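You operate a simulated robot arm through the tools that you are given. There is no shell and no other tool.

You run a simulated two-armed robot. Do the job below in one go: nothing can be reset, and whatever is moved stays where it is left.

TASK
Shut the door, then drop the latch, shoot the bolt and turn the key.

It is judged by the outcome, as a careful person would: the job done as asked, and still so three seconds after it is handed in. It fails if anything else is knocked over, pushed out of place, dropped, spilled or broken.

THE ROBOT
Two 7-joint arms with two-finger grippers on one trunk that stands fixed in place. Base frame: the origin is at the foot of the trunk, x ahead of it, y to its left, z up. Units: m, degrees, N and s.
The left shoulder is at [0.06, 0.123, 0.995], the right one opposite. With the tool pointing down near the work surface each hand reaches from about 0.12 to 0.68 m from the base axis, measured 20 degrees to its own side. Payload 1.47 kg a hand.
The TCP of each hand is the grasp point between the finger pads, 0.016 m short of the fingertips. In the tool frame z runs along the fingers and y along their closing line. The gripper opens to 0.087 m; its body begins 0.055 m behind the TCP.
Orientation is that of the tool frame in the base frame, as [roll, pitch, yaw] about the fixed x, y, z axes, in that order (R = Rz(yaw) Ry(pitch) Rx(roll)). With the fingers straight down and closing along the base's y, the tool's x points along the base's -x, its y along +y and its z along -z.

THE INTERFACE
- The arms move only by the tool nudge_tool. It takes "left_deltas", "right_deltas" or both (then of equal length, played together; a hand with none holds still); each is a list of rows, each a list of 3 entries, a list of its own where there are three numbers: the shift along the tool's x, y, z in m, then the turn, a rotation vector about the tool's x, y, z in degrees, then the opening, from 0 (shut) to 1 (fully open). In form: [[[tx, ty, tz], [ax, ay, az], hand], ...]. A call has 1 to 20 rows; each row is the pose to reach, as a shift and turn from the pose commanded when the call began, along the tool's axes at that moment. A row lasts 0.2 s, in which the tool goes at most 0.05 m and 8.6 degrees; a call with a longer step from one row to the next is refused whole, and so is a gripper value outside its range. Where a pose cannot be reached the arm comes as near as it can. A force on the tool above 50 N (or 10 N above the force at the start of the call, whichever is more), or a blocked arm, ends the call early, and 0.2 s more pass. Each finger travels about 0.153 m/s and halts on what it meets, pressing with about 28 N; the grip force reading is that of the motor and also rises with nothing between the fingers. The clock runs only during rows and for 0.2 s after the last one: add rows that repeat a pose to give the fingers time. The reply holds the time, the measured pose of the TCP, the force on the tool along the base axes, the opening and the grip force, in the units named above and with some noise, with the torque about the TCP (base axes, N m) and any sound that the robot's microphone picked up.
- Cameras (640 x 400 px; columns grow to the right, rows downward): "scene" is now at [0.1005, -0.0055, 1.5762]; the picture's right is [-0.01, -1.00, 0.00], its down [-0.62, 0.00, -0.78] and it looks along [0.78, -0.01, -0.62] (base axes); focal length 272 px, centre (320, 200). "left" rides on the left gripper at [0.073, -0.012, -0.09] in its tool frame; the picture's right is [0.16, 0.99, 0.00], its down [-0.72, 0.12, -0.68] and it looks along [-0.67, 0.11, 0.73] (tool axes); focal length 247 px, centre (320, 200). "right" rides on the right gripper at [0.073, 0.012, -0.09] in its tool frame; the picture's right is [-0.16, 0.99, 0.00], its down [-0.72, -0.12, -0.68] and it looks along [-0.67, -0.11, 0.73] (tool axes); focal length 247 px, centre (320, 200). There is no depth. A picture from a camera that has moved, and an enlarged one, comes with that camera's place and axes in the base frame and with its lens. The place of the scene camera against the robot may be out by one fixed shift of up to 0.018 m in any direction.
- grab_frame(camera): a new picture of that camera. It takes no simulated time.
- move_column(by): moves the trunk up (or, below 0, down) by that many m; the arms and the scene camera ride with it, the base frame stays. It gives what a move gives, with no picture.
- turn_head(pan, tilt): turns the head with the scene camera to pan (to the left, within 120 degrees either way) and tilt (down, from -29 to 69), counted from straight ahead of the robot. It gives what a move gives.
- inspect(camera, box): a new picture of the part [left, top, right, bottom] of that camera's present view, enlarged. It takes no simulated time.
- close_job(): hands the job in; it is judged then, once.

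Places have to be worked out from the pictures, the camera data and where the tool is seen. Open the grippers and draw the arms clear of the work before you hand the job in, unless the task says otherwise.

The tools are called as name(argument=value, ...) on one line, values as JSON. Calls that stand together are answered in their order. nudge_tool: Moves the arms, as the interface text tells. Its arguments: {"type":"object","properties":{"left_deltas":{"type":"array","items":{"type":"array"}},"right_deltas":{"type":"array","items":{"type":"array"}}},"required":[]} The other tools are called the same way: move_column (by) moves the trunk up or down; turn_head (pan, tilt) turns the head that bears the scene camera; grab_frame (camera) takes a picture; inspect (camera, box) takes an enlarged picture of a part of a camera's view; close_job () hands the job in.

At the start:

```text
t: 0.0
left_ee_pos: [0.4384, 0.1549, 1.379]
left_orientation: [-180.0, 0.0, 180.0]
left_force: [-0.1, -0.1, 0.2]
left_torque: [0.0, 0.0, 0.0]
left_grip_width: 0.0872
left_gripper_force: 0.0
right_ee_pos: [0.4119, -0.2163, 1.4067]
right_orientation: [-180.0, 0.0, 180.0]
right_force: [0.4, -0.2, -0.2]
right_torque: [-0.03, -0.02, -0.02]
right_grip_width: 0.087
right_gripper_force: 0.0
trunk travel left (down, up): [-0.15, 0.08]
head pan, tilt (commanded): [-0.4, 38.7]
```

scene: 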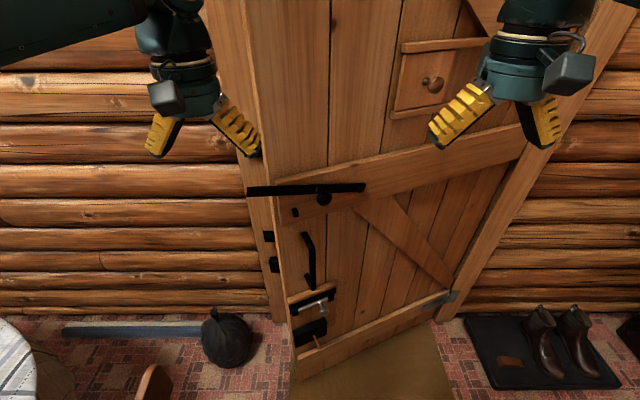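
right: 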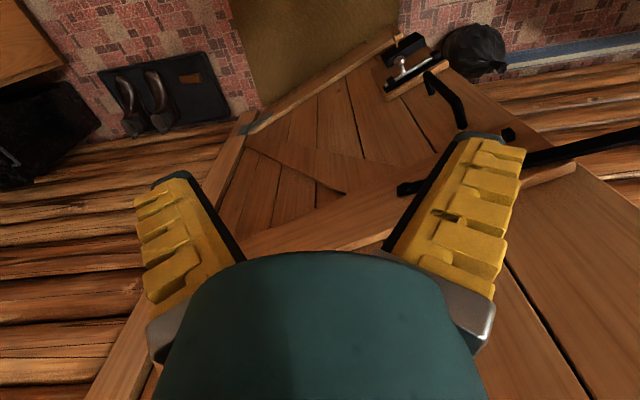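
left: 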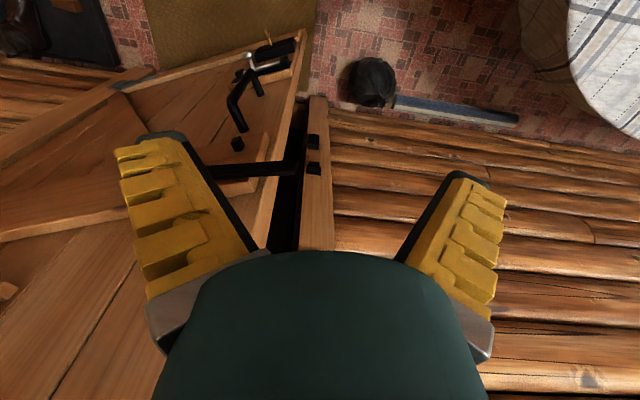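

I'll look more closely at the door before moving anything: it stands ajar toward the robot, hinged on the right, with a latch bar, a pull handle, a bolt and a lock along its left edge.

inspect(camera="scene", box=[230, 160, 390, 260])

inspect(camera="scene", box=[250, 260, 410, 360])

inspect(camera="left", box=[200, 20, 360, 120])

inspect(camera="left", box=[200, 100, 360, 200])

inspect(camera="right", box=[370, 20, 530, 120])

```text
4.00 times, centred on (310, 210) of scene
camera zoom: at [0.1005, -0.0055, 1.5762], right [-0.01, -1.0, 0.0], down [-0.62, 0.0, -0.78], along [0.78, -0.01, -0.62], focal length 1086 px, centre (360, 160)
```

zoom: 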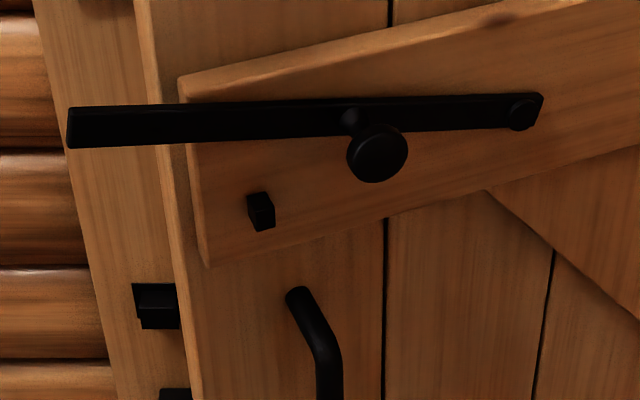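

```text
4.00 times, centred on (330, 310) of scene
camera zoom: at [0.1005, -0.0055, 1.5762], right [-0.01, -1.0, 0.0], down [-0.62, 0.0, -0.78], along [0.78, -0.01, -0.62], focal length 1086 px, centre (280, -240)
```

zoom: 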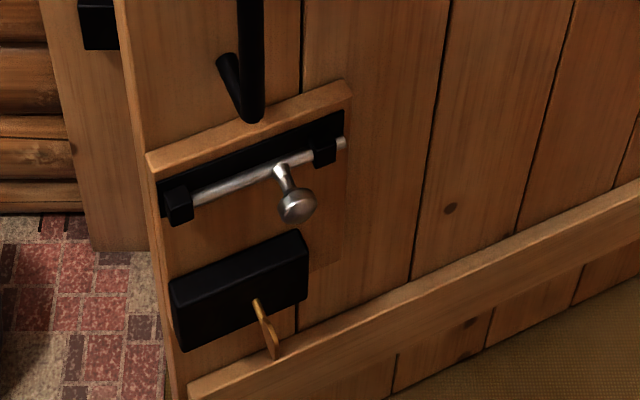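

```text
4.00 times, centred on (280, 70) of left
camera zoom: at [0.3646, 0.1431, 1.4695], right [-0.16, 0.99, 0.0], down [0.72, 0.12, 0.68], along [0.67, 0.11, -0.73], focal length 988 px, centre (480, 720)
```

zoom: 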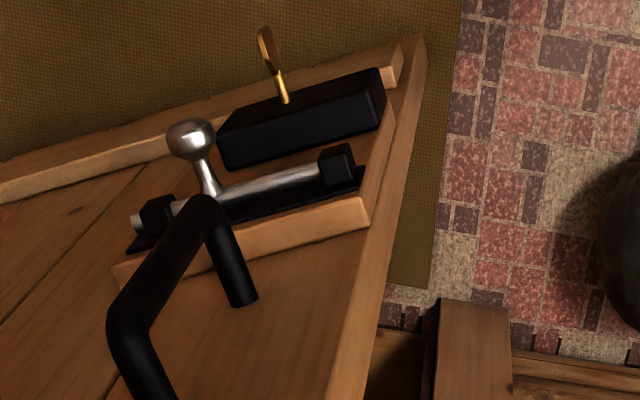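

```text
4.00 times, centred on (280, 150) of left
camera zoom: at [0.3646, 0.1431, 1.4695], right [-0.16, 0.99, 0.0], down [0.72, 0.12, 0.68], along [0.67, 0.11, -0.73], focal length 988 px, centre (480, 400)
```

zoom: 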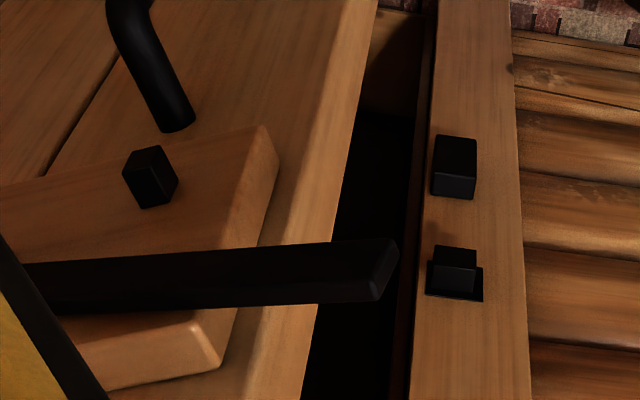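

```text
4.00 times, centred on (450, 70) of right
camera zoom: at [0.3384, -0.2054, 1.4963], right [0.16, 0.99, 0.0], down [0.72, -0.12, 0.68], along [0.67, -0.11, -0.73], focal length 988 px, centre (-200, 720)
```

zoom: 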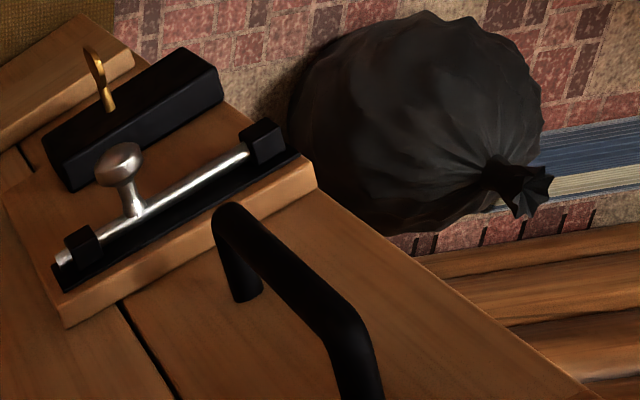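

The latch bar, handle, bolt and key stand at very different heights, so I'll turn the head up and down for the whole layout, including the latch keeper now hidden behind the hand.

turn_head(pan=0, tilt=10)

grab_frame(camera="scene")

turn_head(pan=10, tilt=60)

grab_frame(camera="scene")

```text
t: 0.9
left_ee_pos: [0.4393, 0.1545, 1.3794]
left_orientation: [179.9, -0.1, -180.0]
left_force: [0.2, -0.3, -0.8]
left_torque: [-0.02, -0.02, -0.01]
left_grip_width: 0.087
left_gripper_force: 0.1
right_ee_pos: [0.4126, -0.2163, 1.4056]
right_orientation: [-180.0, 0.0, 180.0]
right_force: [-0.2, 0.0, 0.0]
right_torque: [0.01, -0.01, -0.01]
right_grip_width: 0.0872
right_gripper_force: 0.0
trunk travel left (down, up): [-0.15, 0.08]
head pan, tilt (commanded): [0.0, 10.0]
```

```text
taken
camera scene: at [0.1076, -0.0049, 1.6218], right [0.0, -1.0, 0.0], down [-0.17, 0.0, -0.98], along [0.98, 0.0, -0.17], focal length 272 px, centre (320, 200)
```

scene: 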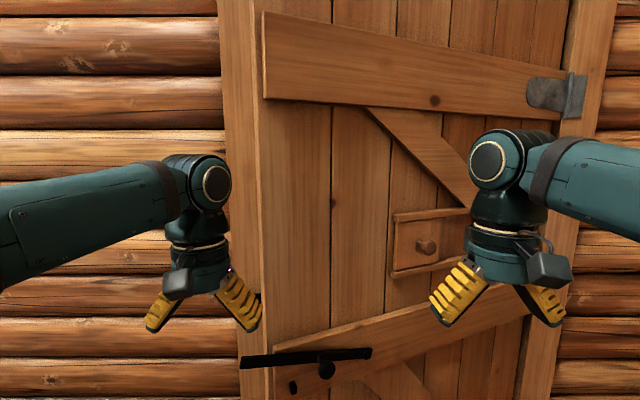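

```text
t: 2.1
left_ee_pos: [0.4379, 0.1544, 1.3799]
left_orientation: [-179.9, 0.1, 180.0]
left_force: [0.0, 0.1, 0.3]
left_torque: [-0.03, 0.01, 0.01]
left_grip_width: 0.0868
left_gripper_force: 0.1
right_ee_pos: [0.4114, -0.2168, 1.407]
right_orientation: [179.9, 0.0, 179.9]
right_force: [0.4, -0.1, -0.1]
right_torque: [-0.03, -0.02, 0.01]
right_grip_width: 0.0869
right_gripper_force: 0.0
trunk travel left (down, up): [-0.15, 0.08]
head pan, tilt (commanded): [10.0, 60.0]
```

```text
taken
camera scene: at [0.0803, 0.0066, 1.5475], right [0.17, -0.98, 0.0], down [-0.85, -0.15, -0.5], along [0.49, 0.09, -0.87], focal length 272 px, centre (320, 200)
```

scene: 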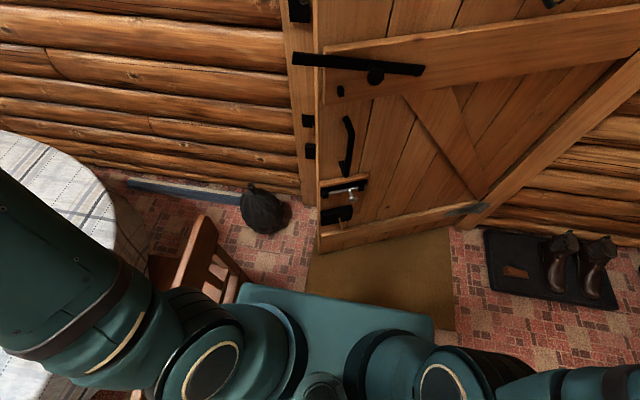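

The latch keeper shows at the top of this view, on the frame. I'll enlarge that and the lock side of the door from this steeper angle.

inspect(camera="scene", box=[270, 0, 430, 100])

inspect(camera="scene", box=[290, 100, 410, 175])

inspect(camera="scene", box=[300, 170, 420, 245])

```text
4.00 times, centred on (350, 50) of scene
camera zoom: at [0.0803, 0.0066, 1.5475], right [0.17, -0.98, 0.0], down [-0.85, -0.15, -0.5], along [0.49, 0.09, -0.87], focal length 1086 px, centre (200, 800)
```

zoom: 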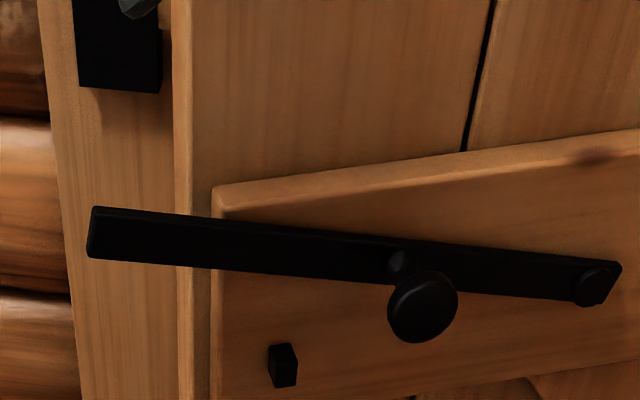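

```text
5.33 times, centred on (350, 138) of scene
camera zoom: at [0.0803, 0.0066, 1.5475], right [0.17, -0.98, 0.0], down [-0.85, -0.15, -0.5], along [0.49, 0.09, -0.87], focal length 1448 px, centre (160, 533)
```

zoom: 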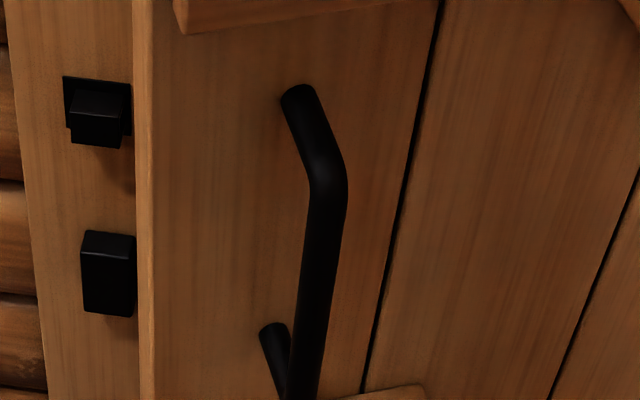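

```text
5.33 times, centred on (360, 208) of scene
camera zoom: at [0.0803, 0.0066, 1.5475], right [0.17, -0.98, 0.0], down [-0.85, -0.15, -0.5], along [0.49, 0.09, -0.87], focal length 1448 px, centre (107, 160)
```

zoom: 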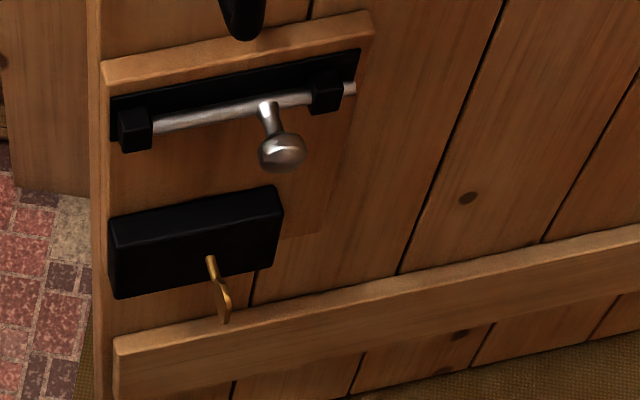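

Triangulating the bolt knob from the two hand cameras puts it at about [0.55, -0.02, 0.75]. The door is about 19° open on hinges near [0.87, -0.70], and its left edge is at about [0.60, 0.12]. I'll swing the left tool to point forward, closing the fingers and drawing back slightly.

nudge_tool(left_deltas=[[[0.004, 0, 0], [0, -8.2, 0], 0], [[0.008, 0, 0], [0, -16.4, 0], 0], [[0.012, 0, 0], [0, -24.6, 0], 0], [[0.016, 0, 0], [0, -32.8, 0], 0], [[0.02, 0, 0], [0, -41, 0], 0], [[0.024, 0, 0], [0, -49.2, 0], 0], [[0.028, 0, 0], [0, -57.4, 0], 0], [[0.032, 0, 0], [0, -65.6, 0], 0], [[0.036, 0, 0], [0, -73.8, 0], 0], [[0.04, 0, 0], [0, -82, 0], 0], [[0.04, 0, 0], [0, -90, 0], 0]])

```text
t: 4.5
left_ee_pos: [0.4008, 0.1579, 1.3792]
left_orientation: [-155.4, 89.8, -155.3]
left_force: [-0.3, 1.0, 0.2]
left_torque: [0.02, 0.01, -0.06]
left_grip_width: 0.0
left_gripper_force: 28.1
right_ee_pos: [0.4134, -0.2131, 1.4061]
right_orientation: [-179.9, -0.1, 180.0]
right_force: [0.9, 0.2, -0.3]
right_torque: [-0.07, 0.04, -0.02]
right_grip_width: 0.0868
right_gripper_force: 0.0
trunk travel left (down, up): [-0.15, 0.08]
head pan, tilt (commanded): [10.0, 60.0]
```

The left tool now points straight forward. I'll set the head to keep the door's left edge in view and look before lowering the hand.

turn_head(pan=3, tilt=42)

grab_frame(camera="scene")

grab_frame(camera="left")

```text
t: 5.3
left_ee_pos: [0.3994, 0.1544, 1.3798]
left_orientation: [-170.8, 89.8, -171.0]
left_force: [-0.1, -0.4, -0.1]
left_torque: [0.01, -0.01, -0.02]
left_grip_width: 0.0
left_gripper_force: 27.8
right_ee_pos: [0.4113, -0.2165, 1.4054]
right_orientation: [180.0, -0.2, 180.0]
right_force: [0.2, -0.5, -0.2]
right_torque: [0.0, 0.06, -0.03]
right_grip_width: 0.0872
right_gripper_force: 0.0
trunk travel left (down, up): [-0.15, 0.08]
head pan, tilt (commanded): [3.0, 42.0]
```

```text
taken
camera scene: at [0.0994, 0.0002, 1.5711], right [0.05, -1.0, 0.0], down [-0.67, -0.04, -0.74], along [0.74, 0.04, -0.67], focal length 272 px, centre (320, 200)
```

scene: 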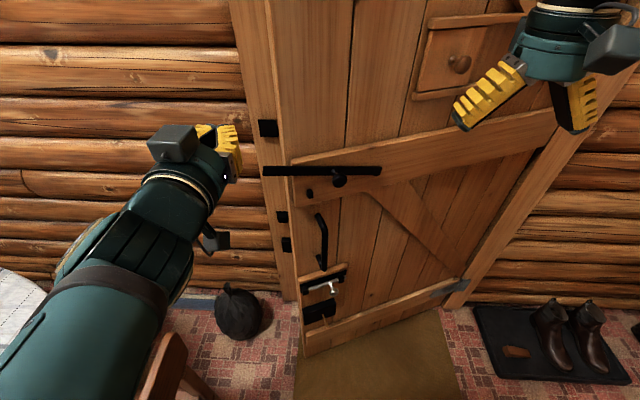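

```text
taken
camera left: at [0.3089, 0.1433, 1.3083], right [0.0, 0.99, -0.16], down [-0.68, 0.12, 0.73], along [0.74, 0.11, 0.67], focal length 247 px, centre (320, 200)
```

left: 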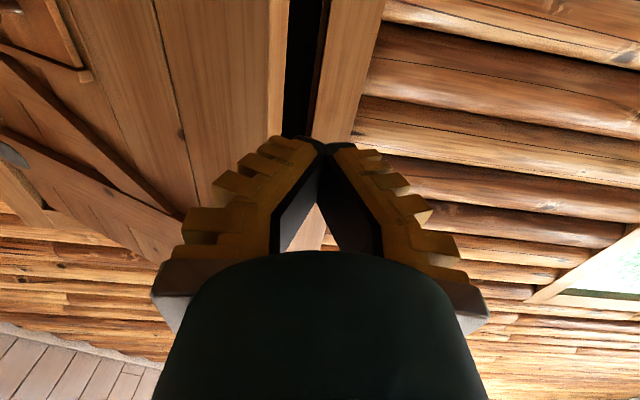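

The latch keeper is on the frame at about z = 1.17. Before lowering the left arm I need to know what its elbow could hit, so I'll look to both sides for the table, chair and other objects.

turn_head(pan=55, tilt=50)

grab_frame(camera="scene")

turn_head(pan=-55, tilt=50)

grab_frame(camera="scene")

```text
t: 6.5
left_ee_pos: [0.3983, 0.1533, 1.3803]
left_orientation: [-177.8, 89.9, -177.9]
left_force: [0.2, 0.0, 0.3]
left_torque: [0.02, -0.02, 0.01]
left_grip_width: 0.0
left_gripper_force: 28.5
right_ee_pos: [0.411, -0.2163, 1.406]
right_orientation: [180.0, 0.0, 179.9]
right_force: [-0.1, -0.3, 0.5]
right_torque: [0.0, 0.04, 0.04]
right_grip_width: 0.087
right_gripper_force: 0.1
trunk travel left (down, up): [-0.15, 0.08]
head pan, tilt (commanded): [55.0, 50.0]
```

```text
taken
camera scene: at [0.0589, 0.0581, 1.5601], right [0.82, -0.57, 0.0], down [-0.44, -0.63, -0.64], along [0.37, 0.53, -0.77], focal length 272 px, centre (320, 200)
```

scene: 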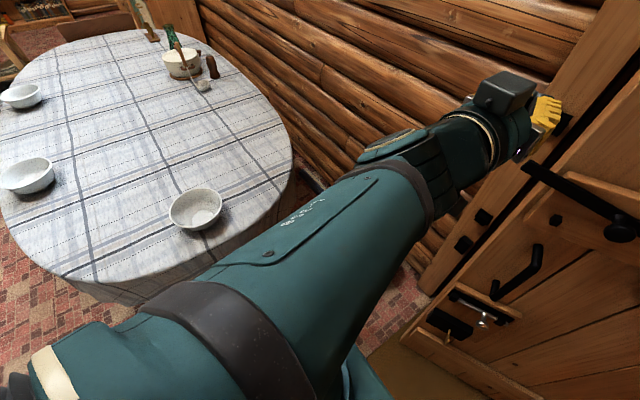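

```text
t: 8.4
left_ee_pos: [0.3987, 0.154, 1.3805]
left_orientation: [-177.0, 89.8, -177.1]
left_force: [-0.2, -0.3, 1.0]
left_torque: [-0.02, 0.05, -0.03]
left_grip_width: 0.0
left_gripper_force: 28.3
right_ee_pos: [0.4102, -0.2164, 1.407]
right_orientation: [180.0, 0.0, -180.0]
right_force: [-0.3, 0.3, -0.2]
right_torque: [-0.02, 0.01, 0.01]
right_grip_width: 0.0872
right_gripper_force: 0.1
trunk travel left (down, up): [-0.15, 0.08]
head pan, tilt (commanded): [-55.0, 50.0]
```

```text
taken
camera scene: at [0.0588, -0.068, 1.5601], right [-0.82, -0.57, 0.0], down [-0.44, 0.63, -0.64], along [0.37, -0.53, -0.77], focal length 272 px, centre (320, 200)
```

scene: 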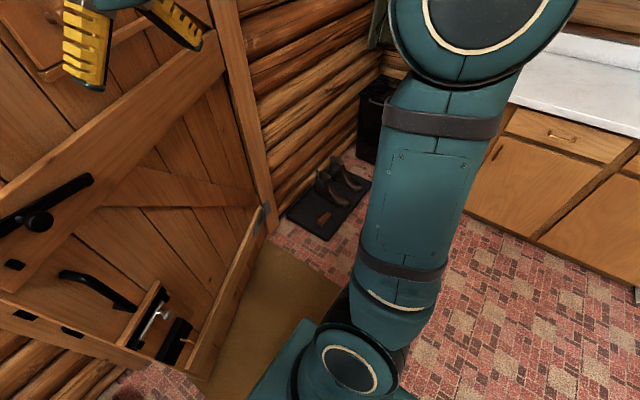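

The right side has more free room, so the right arm will push the door, with the fist on the plain planks right of the handle. First I'll swing the right tool forward and close it.

nudge_tool(right_deltas=[[[0, 0, 0], [0, -8.2, 0], 0], [[0, 0, 0], [0, -16.4, 0], 0], [[0, 0, 0], [0, -24.6, 0], 0], [[0, 0, 0], [0, -32.8, 0], 0], [[0, 0, 0], [0, -41, 0], 0], [[0, 0, 0], [0, -49.2, 0], 0], [[0, 0, 0], [0, -57.4, 0], 0], [[0, 0, 0], [0, -65.6, 0], 0], [[0, 0, 0], [0, -73.8, 0], 0], [[0, 0, 0], [0, -82, 0], 0], [[0, 0, 0], [0, -90, 0], 0]])

turn_head(pan=0, tilt=42)

grab_frame(camera="scene")

grab_frame(camera="right")

```text
t: 10.8
left_ee_pos: [0.3979, 0.1542, 1.3801]
left_orientation: [-171.7, 89.7, -171.7]
left_force: [0.0, 0.3, -0.2]
left_torque: [0.01, 0.02, 0.01]
left_grip_width: 0.0
left_gripper_force: 28.1
right_ee_pos: [0.4109, -0.2161, 1.4064]
right_orientation: [9.2, 90.0, 9.0]
right_force: [-0.4, 0.4, -0.1]
right_torque: [-0.02, -0.02, 0.02]
right_grip_width: 0.0002
right_gripper_force: 28.0
trunk travel left (down, up): [-0.15, 0.08]
head pan, tilt (commanded): [-55.0, 50.0]
```

```text
t: 12.1
left_ee_pos: [0.3982, 0.1537, 1.3802]
left_orientation: [-174.5, 89.8, -174.4]
left_force: [1.1, -0.5, 0.5]
left_torque: [0.02, 0.0, 0.02]
left_grip_width: 0.0003
left_gripper_force: 28.2
right_ee_pos: [0.4116, -0.2173, 1.4074]
right_orientation: [176.1, 89.9, 176.1]
right_force: [0.6, -0.3, 0.4]
right_torque: [0.0, 0.03, 0.06]
right_grip_width: 0.0
right_gripper_force: 27.7
trunk travel left (down, up): [-0.15, 0.08]
head pan, tilt (commanded): [0.0, 42.0]
```

```text
taken
camera scene: at [0.0983, -0.0049, 1.5713], right [0.0, -1.0, 0.0], down [-0.67, 0.0, -0.74], along [0.74, 0.0, -0.67], focal length 272 px, centre (320, 200)
```

scene: 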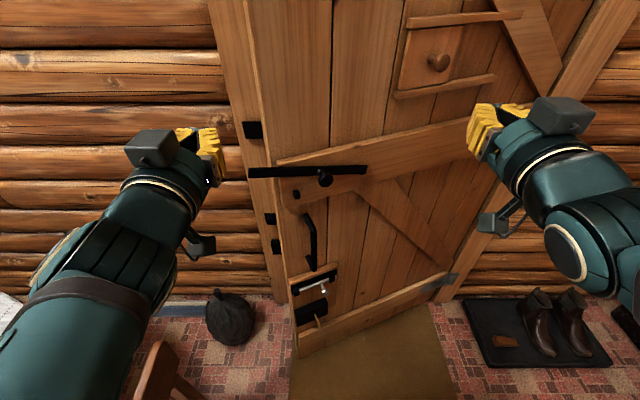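

```text
taken
camera right: at [0.3219, -0.2061, 1.3337], right [0.0, 0.99, 0.16], down [-0.68, -0.12, 0.72], along [0.73, -0.11, 0.67], focal length 247 px, centre (320, 200)
```

right: 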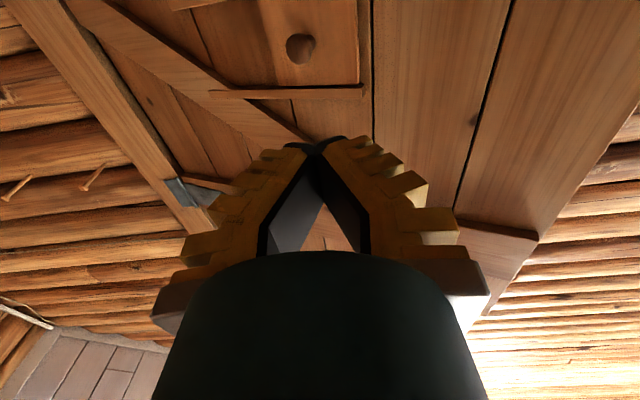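

Both tools point forward. I'll lower the right fist to about z = 1.0 while it stays back from the door, clear of the latch bar.

nudge_tool(right_deltas=[[[0.045, 0, 0], [0, 0, 0], 0], [[0.09, 0, 0], [0, 0, 0], 0], [[0.135, 0, 0], [0, 0, 0], 0], [[0.18, 0, 0], [0, 0, 0], 0], [[0.225, 0, 0], [0, 0, 0], 0], [[0.27, 0, 0], [0, 0, 0], 0], [[0.315, 0, 0], [0, 0, 0], 0], [[0.36, 0.02, 0], [0, 0, 0], 0], [[0.406, 0.05, 0.02], [0, 0, 0], 0]])

grab_frame(camera="scene")

grab_frame(camera="right")

```text
refused: row 9 steps farther than a row can; nothing moved
```

```text
taken
camera scene: at [0.0983, -0.0049, 1.5713], right [0.0, -1.0, 0.0], down [-0.67, 0.0, -0.74], along [0.74, 0.0, -0.67], focal length 272 px, centre (320, 200)
```

scene: 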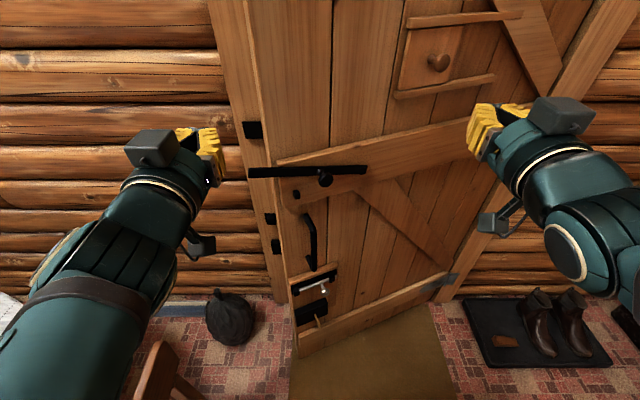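

```text
taken
camera right: at [0.3219, -0.2061, 1.3337], right [0.0, 0.99, 0.16], down [-0.68, -0.12, 0.72], along [0.73, -0.11, 0.67], focal length 247 px, centre (320, 200)
```

right: 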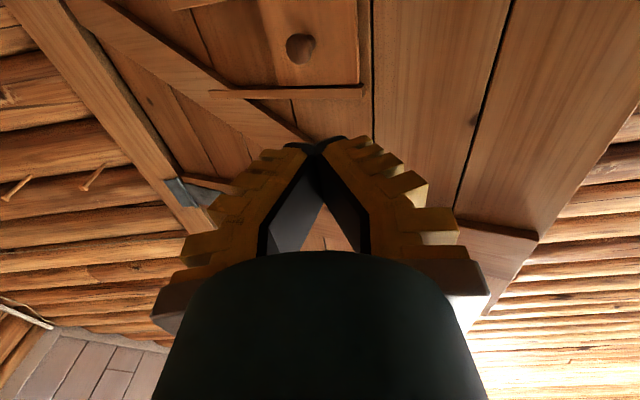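

The last row was just over the step limit and nothing moved. I'll send the same descent with smaller steps.

nudge_tool(right_deltas=[[[0.04, 0, 0], [0, 0, 0], 0], [[0.08, 0, 0], [0, 0, 0], 0], [[0.12, 0, 0], [0, 0, 0], 0], [[0.16, 0, 0], [0, 0, 0], 0], [[0.2, 0, 0], [0, 0, 0], 0], [[0.24, 0, 0], [0, 0, 0], 0], [[0.28, 0, 0], [0, 0, 0], 0], [[0.32, 0, 0], [0, 0, 0], 0], [[0.36, 0.02, 0], [0, 0, 0], 0], [[0.4, 0.04, 0.01], [0, 0, 0], 0]])

grab_frame(camera="scene")

grab_frame(camera="right")

```text
t: 14.2
left_ee_pos: [0.3992, 0.1541, 1.3812]
left_orientation: [-172.4, 89.9, -172.5]
left_force: [0.0, 0.1, 0.4]
left_torque: [0.01, 0.02, 0.0]
left_grip_width: 0.0002
left_gripper_force: 28.0
right_ee_pos: [0.459, -0.1757, 0.9705]
right_orientation: [-16.4, 89.8, -16.4]
right_force: [0.1, 0.8, 0.7]
right_torque: [-0.03, -0.01, 0.0]
right_grip_width: 0.0
right_gripper_force: 27.9
right hand out of reach, approached as far as the arm can: row 1, 2, 3, 4, 5, 6, 7, 8, 9, 10
trunk travel left (down, up): [-0.15, 0.08]
head pan, tilt (commanded): [0.0, 42.0]
```

```text
taken
camera scene: at [0.0985, -0.0047, 1.5713], right [0.0, -1.0, 0.0], down [-0.67, 0.0, -0.74], along [0.74, 0.0, -0.67], focal length 272 px, centre (320, 200)
```

scene: 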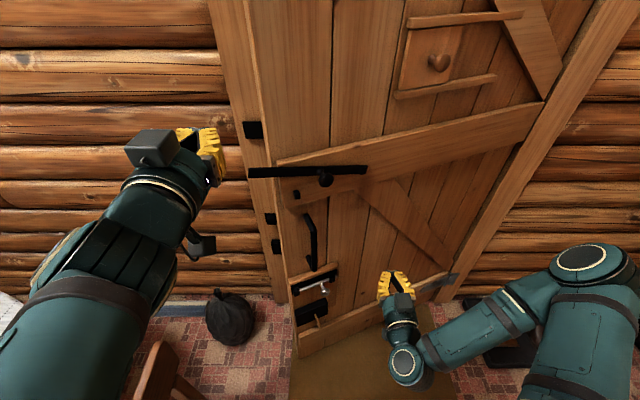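

```text
taken
camera right: at [0.3691, -0.1649, 0.8978], right [0.0, 0.99, 0.16], down [-0.68, -0.11, 0.72], along [0.73, -0.11, 0.67], focal length 247 px, centre (320, 200)
```

right: 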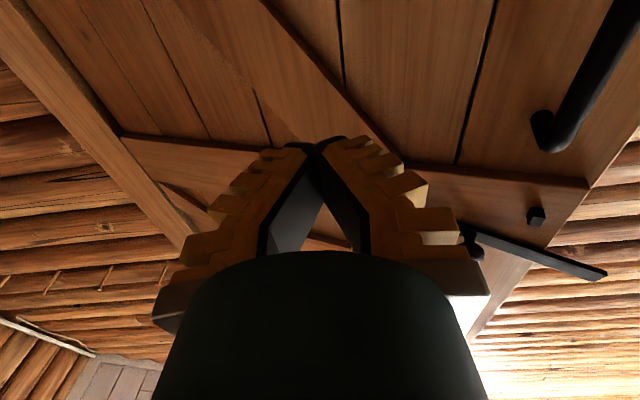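

The fist is at about [0.46, -0.18, 0.97], well right of the handle. I'll move it slightly left and forward to just short of the door surface, which I expect at x ≈ 0.66.

nudge_tool(right_deltas=[[[-0.005, 0.025, 0.03], [0, 0, 0], 0], [[-0.01, 0.05, 0.06], [0, 0, 0], 0], [[-0.015, 0.07, 0.1], [0, 0, 0], 0]])

grab_frame(camera="scene")

grab_frame(camera="right")

```text
t: 15.1
left_ee_pos: [0.399, 0.1562, 1.3799]
left_orientation: [-159.9, 89.8, -159.9]
left_force: [0.8, 0.2, -0.8]
left_torque: [0.0, 0.01, -0.01]
left_grip_width: 0.0001
left_gripper_force: 28.0
right_ee_pos: [0.5623, -0.1026, 0.9884]
right_orientation: [-167.0, 90.0, -167.1]
right_force: [0.3, -0.2, -0.4]
right_torque: [0.01, 0.01, -0.01]
right_grip_width: 0.0001
right_gripper_force: 28.0
trunk travel left (down, up): [-0.15, 0.08]
head pan, tilt (commanded): [0.0, 42.0]
```

```text
taken
camera scene: at [0.0989, -0.0039, 1.5712], right [0.0, -1.0, 0.0], down [-0.67, 0.0, -0.74], along [0.74, 0.0, -0.67], focal length 272 px, centre (320, 200)
```

scene: 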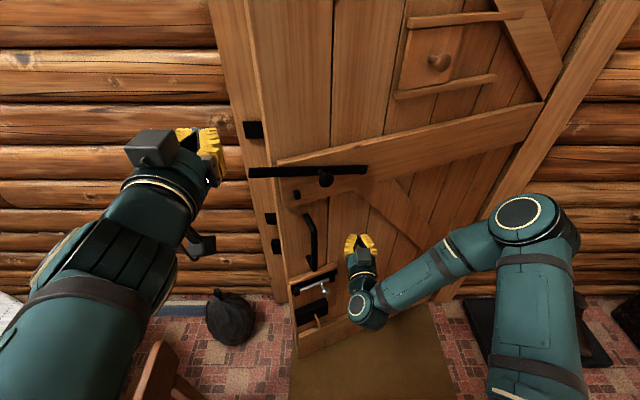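

```text
taken
camera right: at [0.4723, -0.0915, 0.9163], right [0.0, 0.99, 0.16], down [-0.68, -0.12, 0.72], along [0.73, -0.11, 0.67], focal length 247 px, centre (320, 200)
```

right: 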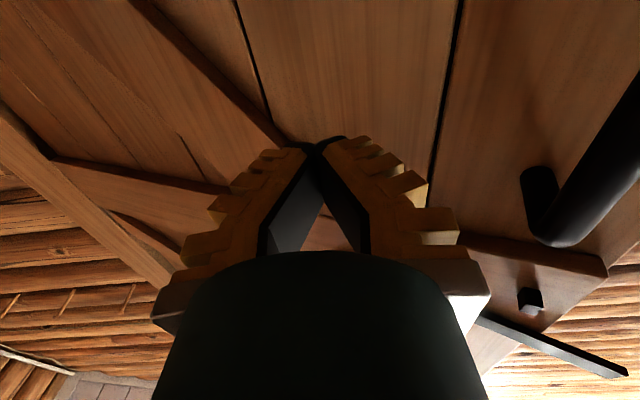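

The fist faces plain planks, clear of the handle. I'll advance slowly until it touches and starts to move the door.

nudge_tool(right_deltas=[[[0, 0, 0.02], [0, 0, 0], 0], [[0, 0, 0.04], [0, 0, 0], 0], [[0, 0.002, 0.055], [0, 0, 0], 0], [[0, 0.003, 0.07], [0, 0, 0], 0], [[0, 0.004, 0.085], [0, 0, 0], 0], [[0, 0.006, 0.1], [0, 0, 0], 0], [[0, 0.008, 0.115], [0, 0, 0], 0]])

grab_frame(camera="scene")

```text
t: 16.6
left_ee_pos: [0.3986, 0.1543, 1.3811]
left_orientation: [-172.4, 89.9, -172.4]
left_force: [0.2, -0.3, -0.3]
left_torque: [0.01, -0.03, -0.01]
left_grip_width: 0.0
left_gripper_force: 28.1
right_ee_pos: [0.6768, -0.0975, 0.9859]
right_orientation: [27.3, 89.9, 27.0]
right_force: [-1.2, 0.9, 1.0]
right_torque: [-0.01, 0.0, -0.01]
right_grip_width: 0.0001
right_gripper_force: 28.1
trunk travel left (down, up): [-0.15, 0.08]
head pan, tilt (commanded): [0.0, 42.0]
```

```text
taken
camera scene: at [0.0979, -0.0048, 1.5713], right [0.0, -1.0, 0.0], down [-0.67, 0.0, -0.74], along [0.74, 0.0, -0.67], focal length 272 px, centre (320, 200)
```

scene: 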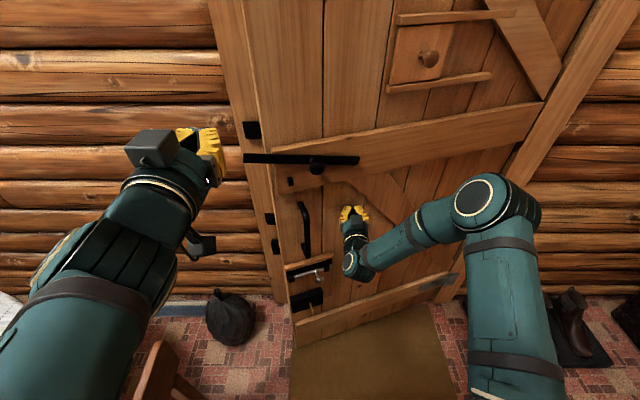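

The door is swinging and the latch bar stays raised. I'll keep pushing along the arc, then check that the bar clears the keeper on the frame.

nudge_tool(right_deltas=[[[0, 0.003, 0.015], [0, 0, 0], 0], [[0, 0.005, 0.03], [0, 0, 0], 0], [[0, 0.008, 0.045], [0, 0, 0], 0], [[0, 0.01, 0.06], [0, 0, 0], 0], [[0, 0.012, 0.075], [0, 0, 0], 0], [[0, 0.013, 0.085], [0, 0, 0], 0], [[0, 0.014, 0.09], [0, 0, 0], 0]])

grab_frame(camera="scene")

inspect(camera="scene", box=[210, 90, 370, 190])

```text
t: 18.2
left_ee_pos: [0.3991, 0.1552, 1.38]
left_orientation: [-176.0, 89.9, -176.1]
left_force: [0.3, 0.2, 0.2]
left_torque: [0.0, 0.03, -0.02]
left_grip_width: 0.0
left_gripper_force: 27.7
right_ee_pos: [0.7648, -0.0834, 0.9857]
right_orientation: [-163.6, 90.0, -163.7]
right_force: [0.3, -0.4, -0.9]
right_torque: [0.0, 0.01, -0.04]
right_grip_width: 0.0001
right_gripper_force: 28.0
trunk travel left (down, up): [-0.15, 0.08]
head pan, tilt (commanded): [0.0, 42.0]
```

```text
taken
camera scene: at [0.0985, -0.0049, 1.5713], right [0.0, -1.0, 0.0], down [-0.67, 0.0, -0.74], along [0.74, 0.0, -0.67], focal length 272 px, centre (320, 200)
```

scene: 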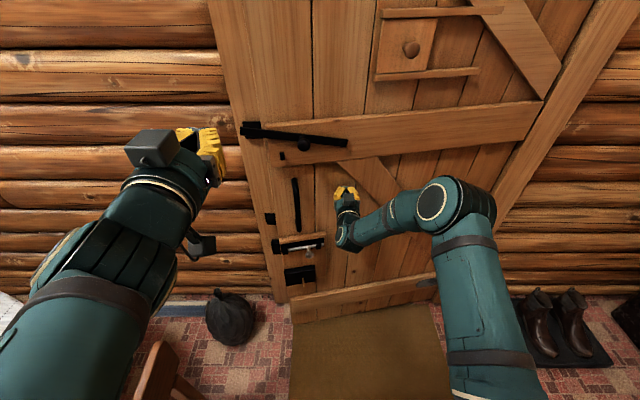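

```text
4.00 times, centred on (290, 140) of scene
camera zoom: at [0.0985, -0.0049, 1.5713], right [0.0, -1.0, 0.0], down [-0.67, 0.0, -0.74], along [0.74, 0.0, -0.67], focal length 1086 px, centre (440, 440)
```

zoom: 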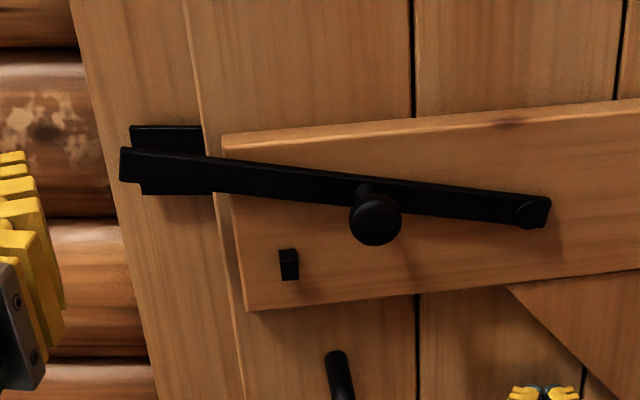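

The raised bar is at z ≈ 1.25 and the keeper top at about 1.19, so it should pass above. I'll keep pushing in small steps until the door meets its stop.

nudge_tool(right_deltas=[[[0, 0.001, 0.01], [0, 0, 0], 0], [[0, 0.002, 0.02], [0, 0, 0], 0], [[0, 0.003, 0.03], [0, 0, 0], 0], [[0, 0.004, 0.04], [0, 0, 0], 0], [[0, 0.005, 0.05], [0, 0, 0], 0]])

inspect(camera="scene", box=[210, 90, 370, 190])

grab_frame(camera="scene")

```text
t: 19.4
left_ee_pos: [0.399, 0.1541, 1.3807]
left_orientation: [-174.7, 89.9, -174.9]
left_force: [-0.1, 0.7, 1.1]
left_torque: [0.01, 0.01, 0.0]
left_grip_width: 0.0
left_gripper_force: 27.9
right_ee_pos: [0.8151, -0.0797, 0.9859]
right_orientation: [-56.3, 89.9, -56.5]
right_force: [0.3, 0.9, -0.5]
right_torque: [-0.02, -0.01, 0.02]
right_grip_width: 0.0
right_gripper_force: 27.7
trunk travel left (down, up): [-0.15, 0.08]
head pan, tilt (commanded): [0.0, 42.0]
```

```text
4.00 times, centred on (290, 140) of scene
camera zoom: at [0.0986, -0.0049, 1.5713], right [0.0, -1.0, 0.0], down [-0.67, 0.0, -0.74], along [0.74, 0.0, -0.67], focal length 1086 px, centre (440, 440)
```

zoom: 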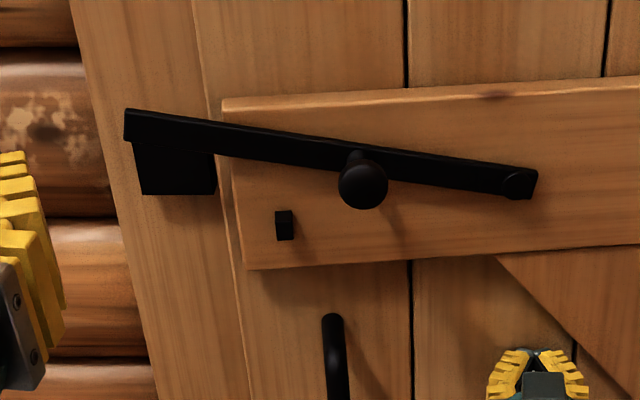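

```text
taken
camera scene: at [0.0986, -0.0049, 1.5713], right [0.0, -1.0, 0.0], down [-0.67, 0.0, -0.74], along [0.74, 0.0, -0.67], focal length 272 px, centre (320, 200)
```

scene: 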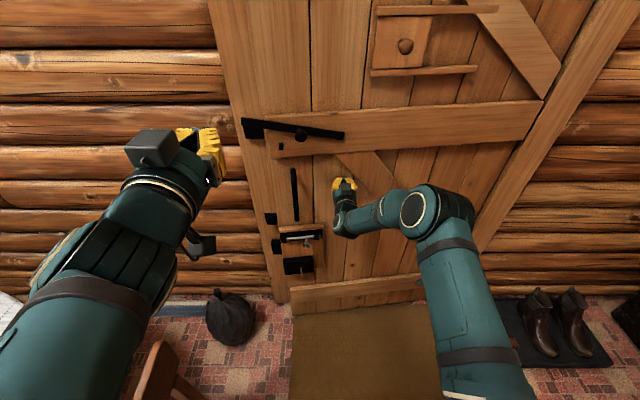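

The door is nearly shut and the bar has passed over the keeper. I'll push the last few centimetres slowly and stop when resistance builds.

nudge_tool(right_deltas=[[[0, 0, 0.008], [0, 0, 0], 0], [[0, 0.001, 0.016], [0, 0, 0], 0], [[0, 0.001, 0.024], [0, 0, 0], 0], [[0, 0.002, 0.032], [0, 0, 0], 0], [[0, 0.002, 0.04], [0, 0, 0], 0], [[0, 0.002, 0.048], [0, 0, 0], 0], [[0, 0.002, 0.056], [0, 0, 0], 0], [[0, 0.002, 0.064], [0, 0, 0], 0]])

inspect(camera="scene", box=[210, 90, 370, 190])

grab_frame(camera="scene")

```text
t: 21.2
left_ee_pos: [0.399, 0.155, 1.3808]
left_orientation: [-173.2, 89.9, -173.2]
left_force: [0.6, 0.4, 0.2]
left_torque: [-0.04, 0.01, 0.03]
left_grip_width: 0.0
left_gripper_force: 27.6
right_ee_pos: [0.8783, -0.0762, 0.9863]
right_orientation: [-46.4, 90.0, -46.3]
right_force: [0.0, 0.2, -0.1]
right_torque: [0.01, 0.03, 0.01]
right_grip_width: 0.0
right_gripper_force: 28.2
trunk travel left (down, up): [-0.15, 0.08]
head pan, tilt (commanded): [0.0, 42.0]
```

```text
4.00 times, centred on (290, 140) of scene
camera zoom: at [0.0982, -0.0048, 1.5713], right [0.0, -1.0, 0.0], down [-0.67, 0.0, -0.74], along [0.74, 0.0, -0.67], focal length 1086 px, centre (440, 440)
```

zoom: 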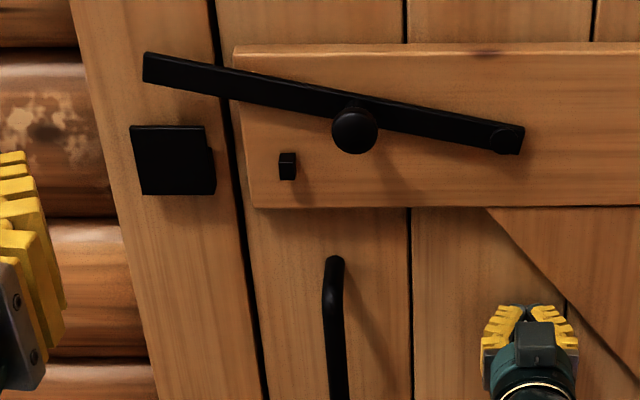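

```text
taken
camera scene: at [0.0982, -0.0048, 1.5713], right [0.0, -1.0, 0.0], down [-0.67, 0.0, -0.74], along [0.74, 0.0, -0.67], focal length 272 px, centre (320, 200)
```

scene: 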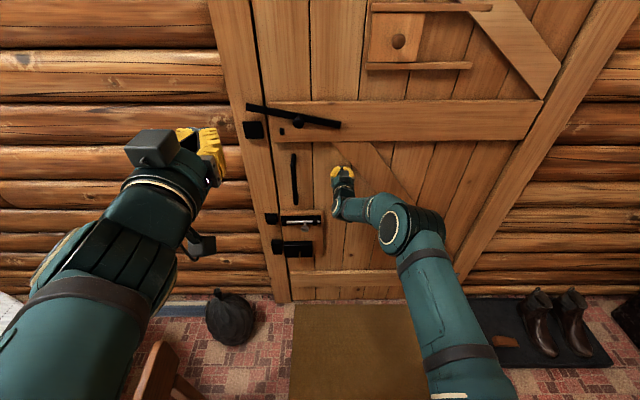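

The brace now lies parallel to the frame, so the door is nearly or fully home, though there is no resistance yet. I'll press further in small steps to find the stop.

nudge_tool(right_deltas=[[[0, 0, 0.006], [0, 0, 0], 0], [[0, 0, 0.012], [0, 0, 0], 0], [[0, 0, 0.018], [0, 0, 0], 0], [[0, 0, 0.024], [0, 0, 0], 0], [[0, 0, 0.03], [0, 0, 0], 0], [[0, 0, 0.036], [0, 0, 0], 0]])

inspect(camera="scene", box=[210, 90, 370, 190])

inspect(camera="scene", box=[230, 190, 390, 290])

```text
t: 22.4
left_ee_pos: [0.3912, 0.1538, 1.3832]
left_orientation: [0.1, 89.7, 0.2]
left_force: [0.5, -0.8, -0.6]
left_torque: [-0.03, -0.05, -0.01]
left_grip_width: 0.0001
left_gripper_force: 27.8
right_ee_pos: [0.8993, -0.0755, 0.9855]
right_orientation: [179.3, 89.8, 179.2]
right_force: [-49.8, -7.5, 9.5]
right_torque: [0.07, -0.21, -0.12]
right_grip_width: 0.0061
right_gripper_force: 29.0
trunk travel left (down, up): [-0.15, 0.08]
head pan, tilt (commanded): [0.0, 42.0]
stopped in row 5 (right hand): the force on the tool passed its limit at 59 N (the readings are from after the stop); the commanded pose is now the measured one
```

```text
4.00 times, centred on (290, 140) of scene
camera zoom: at [0.0903, -0.0057, 1.572], right [0.0, -1.0, 0.0], down [-0.67, 0.0, -0.75], along [0.75, 0.0, -0.67], focal length 1086 px, centre (440, 440)
```

zoom: 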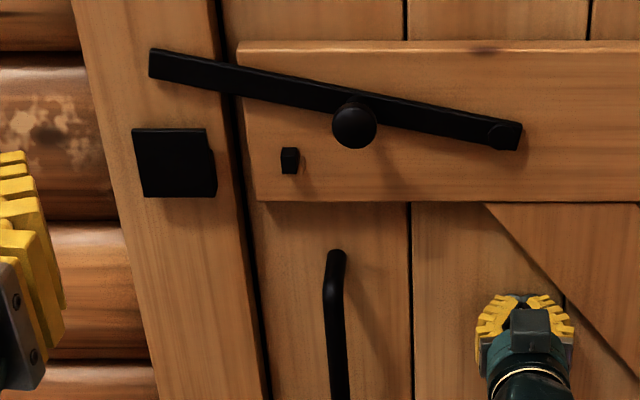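

```text
4.00 times, centred on (310, 240) of scene
camera zoom: at [0.0903, -0.0057, 1.572], right [0.0, -1.0, 0.0], down [-0.67, 0.0, -0.75], along [0.75, 0.0, -0.67], focal length 1086 px, centre (360, 40)
```

zoom: 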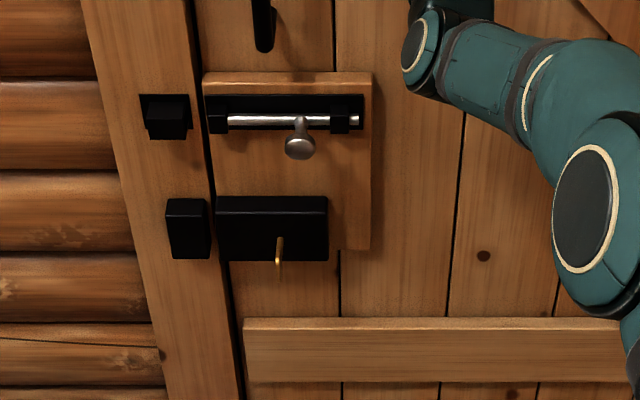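

The stop was reached at 59 N with the door face at x ≈ 0.915. The bolt and lock now line up with their keepers on the frame. I'll ease the right hand to light contact while bringing the left hand forward above the latch, tilted a little down so its camera sees the bar.

nudge_tool(left_deltas=[[[0.013, -0.006, 0.037], [0, 4, 0], 0], [[0.026, -0.012, 0.074], [0, 8, 0], 0], [[0.04, -0.018, 0.111], [0, 12, 0], 0], [[0.053, -0.024, 0.148], [0, 17, 0], 0], [[0.067, -0.03, 0.185], [0, 21, 0], 0], [[0.08, -0.035, 0.222], [0, 25, 0], 0]], right_deltas=[[[0, 0, -0.003], [0, 0, 0], 0], [[0, 0, -0.006], [0, 0, 0], 0], [[0, 0, -0.01], [0, 0, 0], 0], [[0, 0, -0.014], [0, 0, 0], 0], [[0, 0, -0.014], [0, 0, 0], 0], [[0, 0, -0.014], [0, 0, 0], 0]])

grab_frame(camera="scene")

grab_frame(camera="left")

```text
t: 23.8
left_ee_pos: [0.6244, 0.119, 1.3018]
left_orientation: [-179.8, 64.7, -179.7]
left_force: [0.9, -0.5, -0.5]
left_torque: [-0.01, 0.01, 0.0]
left_grip_width: 0.0002
left_gripper_force: 27.8
right_ee_pos: [0.8925, -0.0743, 0.9803]
right_orientation: [-178.4, 89.4, -178.2]
right_force: [-0.3, 0.5, -1.5]
right_torque: [0.01, -0.03, -0.01]
right_grip_width: 0.0
right_gripper_force: 27.8
trunk travel left (down, up): [-0.15, 0.08]
head pan, tilt (commanded): [0.0, 42.0]
```

```text
taken
camera scene: at [0.1011, -0.0054, 1.5724], right [-0.01, -1.0, 0.0], down [-0.66, 0.0, -0.75], along [0.75, 0.0, -0.66], focal length 272 px, centre (320, 200)
```

scene: 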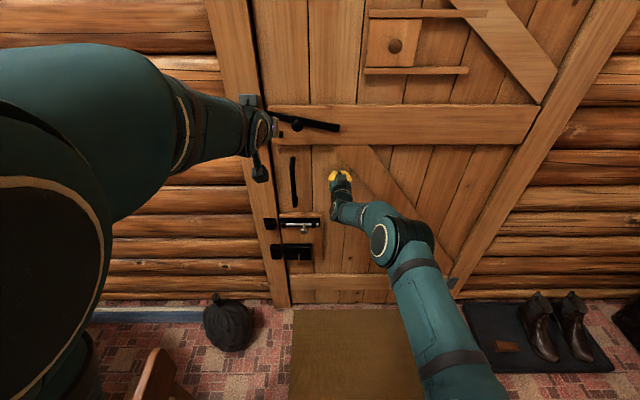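

```text
taken
camera left: at [0.5114, 0.1072, 1.2744], right [-0.07, 0.99, -0.14], down [-0.31, 0.12, 0.94], along [0.95, 0.11, 0.29], focal length 247 px, centre (320, 200)
```

left: 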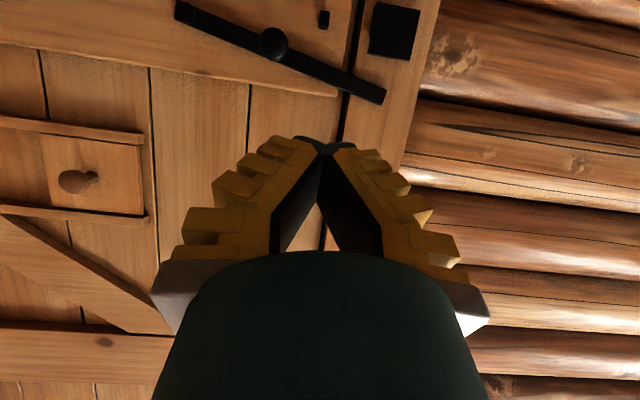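

The left camera now shows the bar, knob and keeper. I'll enlarge both views to fix the knob and bar positions, and to calibrate the scene camera against the right fingertips.

inspect(camera="scene", box=[220, 80, 380, 180])

inspect(camera="left", box=[160, 0, 420, 160])

inspect(camera="scene", box=[310, 150, 374, 190])

```text
4.00 times, centred on (300, 130) of scene
camera zoom: at [0.1011, -0.0054, 1.5724], right [-0.01, -1.0, 0.0], down [-0.66, 0.0, -0.75], along [0.75, 0.0, -0.66], focal length 1086 px, centre (400, 480)
```

zoom: 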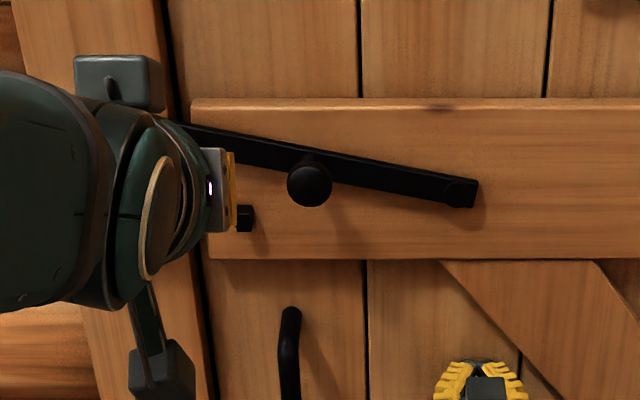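

```text
2.46 times, centred on (290, 80) of left
camera zoom: at [0.5114, 0.1072, 1.2744], right [-0.07, 0.99, -0.14], down [-0.31, 0.12, 0.94], along [0.95, 0.11, 0.29], focal length 608 px, centre (394, 495)
```

zoom: 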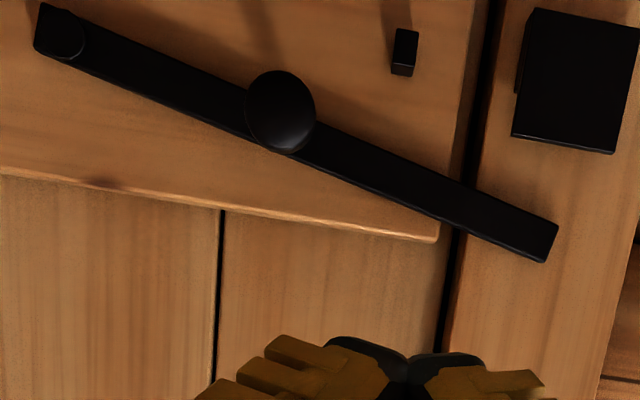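

```text
10.00 times, centred on (342, 170) of scene
camera zoom: at [0.1011, -0.0054, 1.5724], right [-0.01, -1.0, 0.0], down [-0.66, 0.0, -0.75], along [0.75, 0.0, -0.66], focal length 2714 px, centre (100, 500)
```

zoom: 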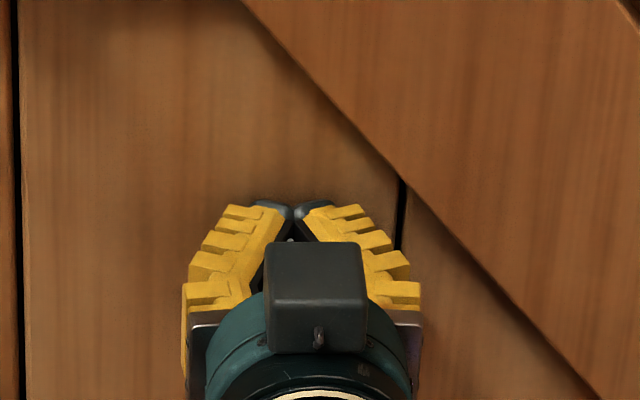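

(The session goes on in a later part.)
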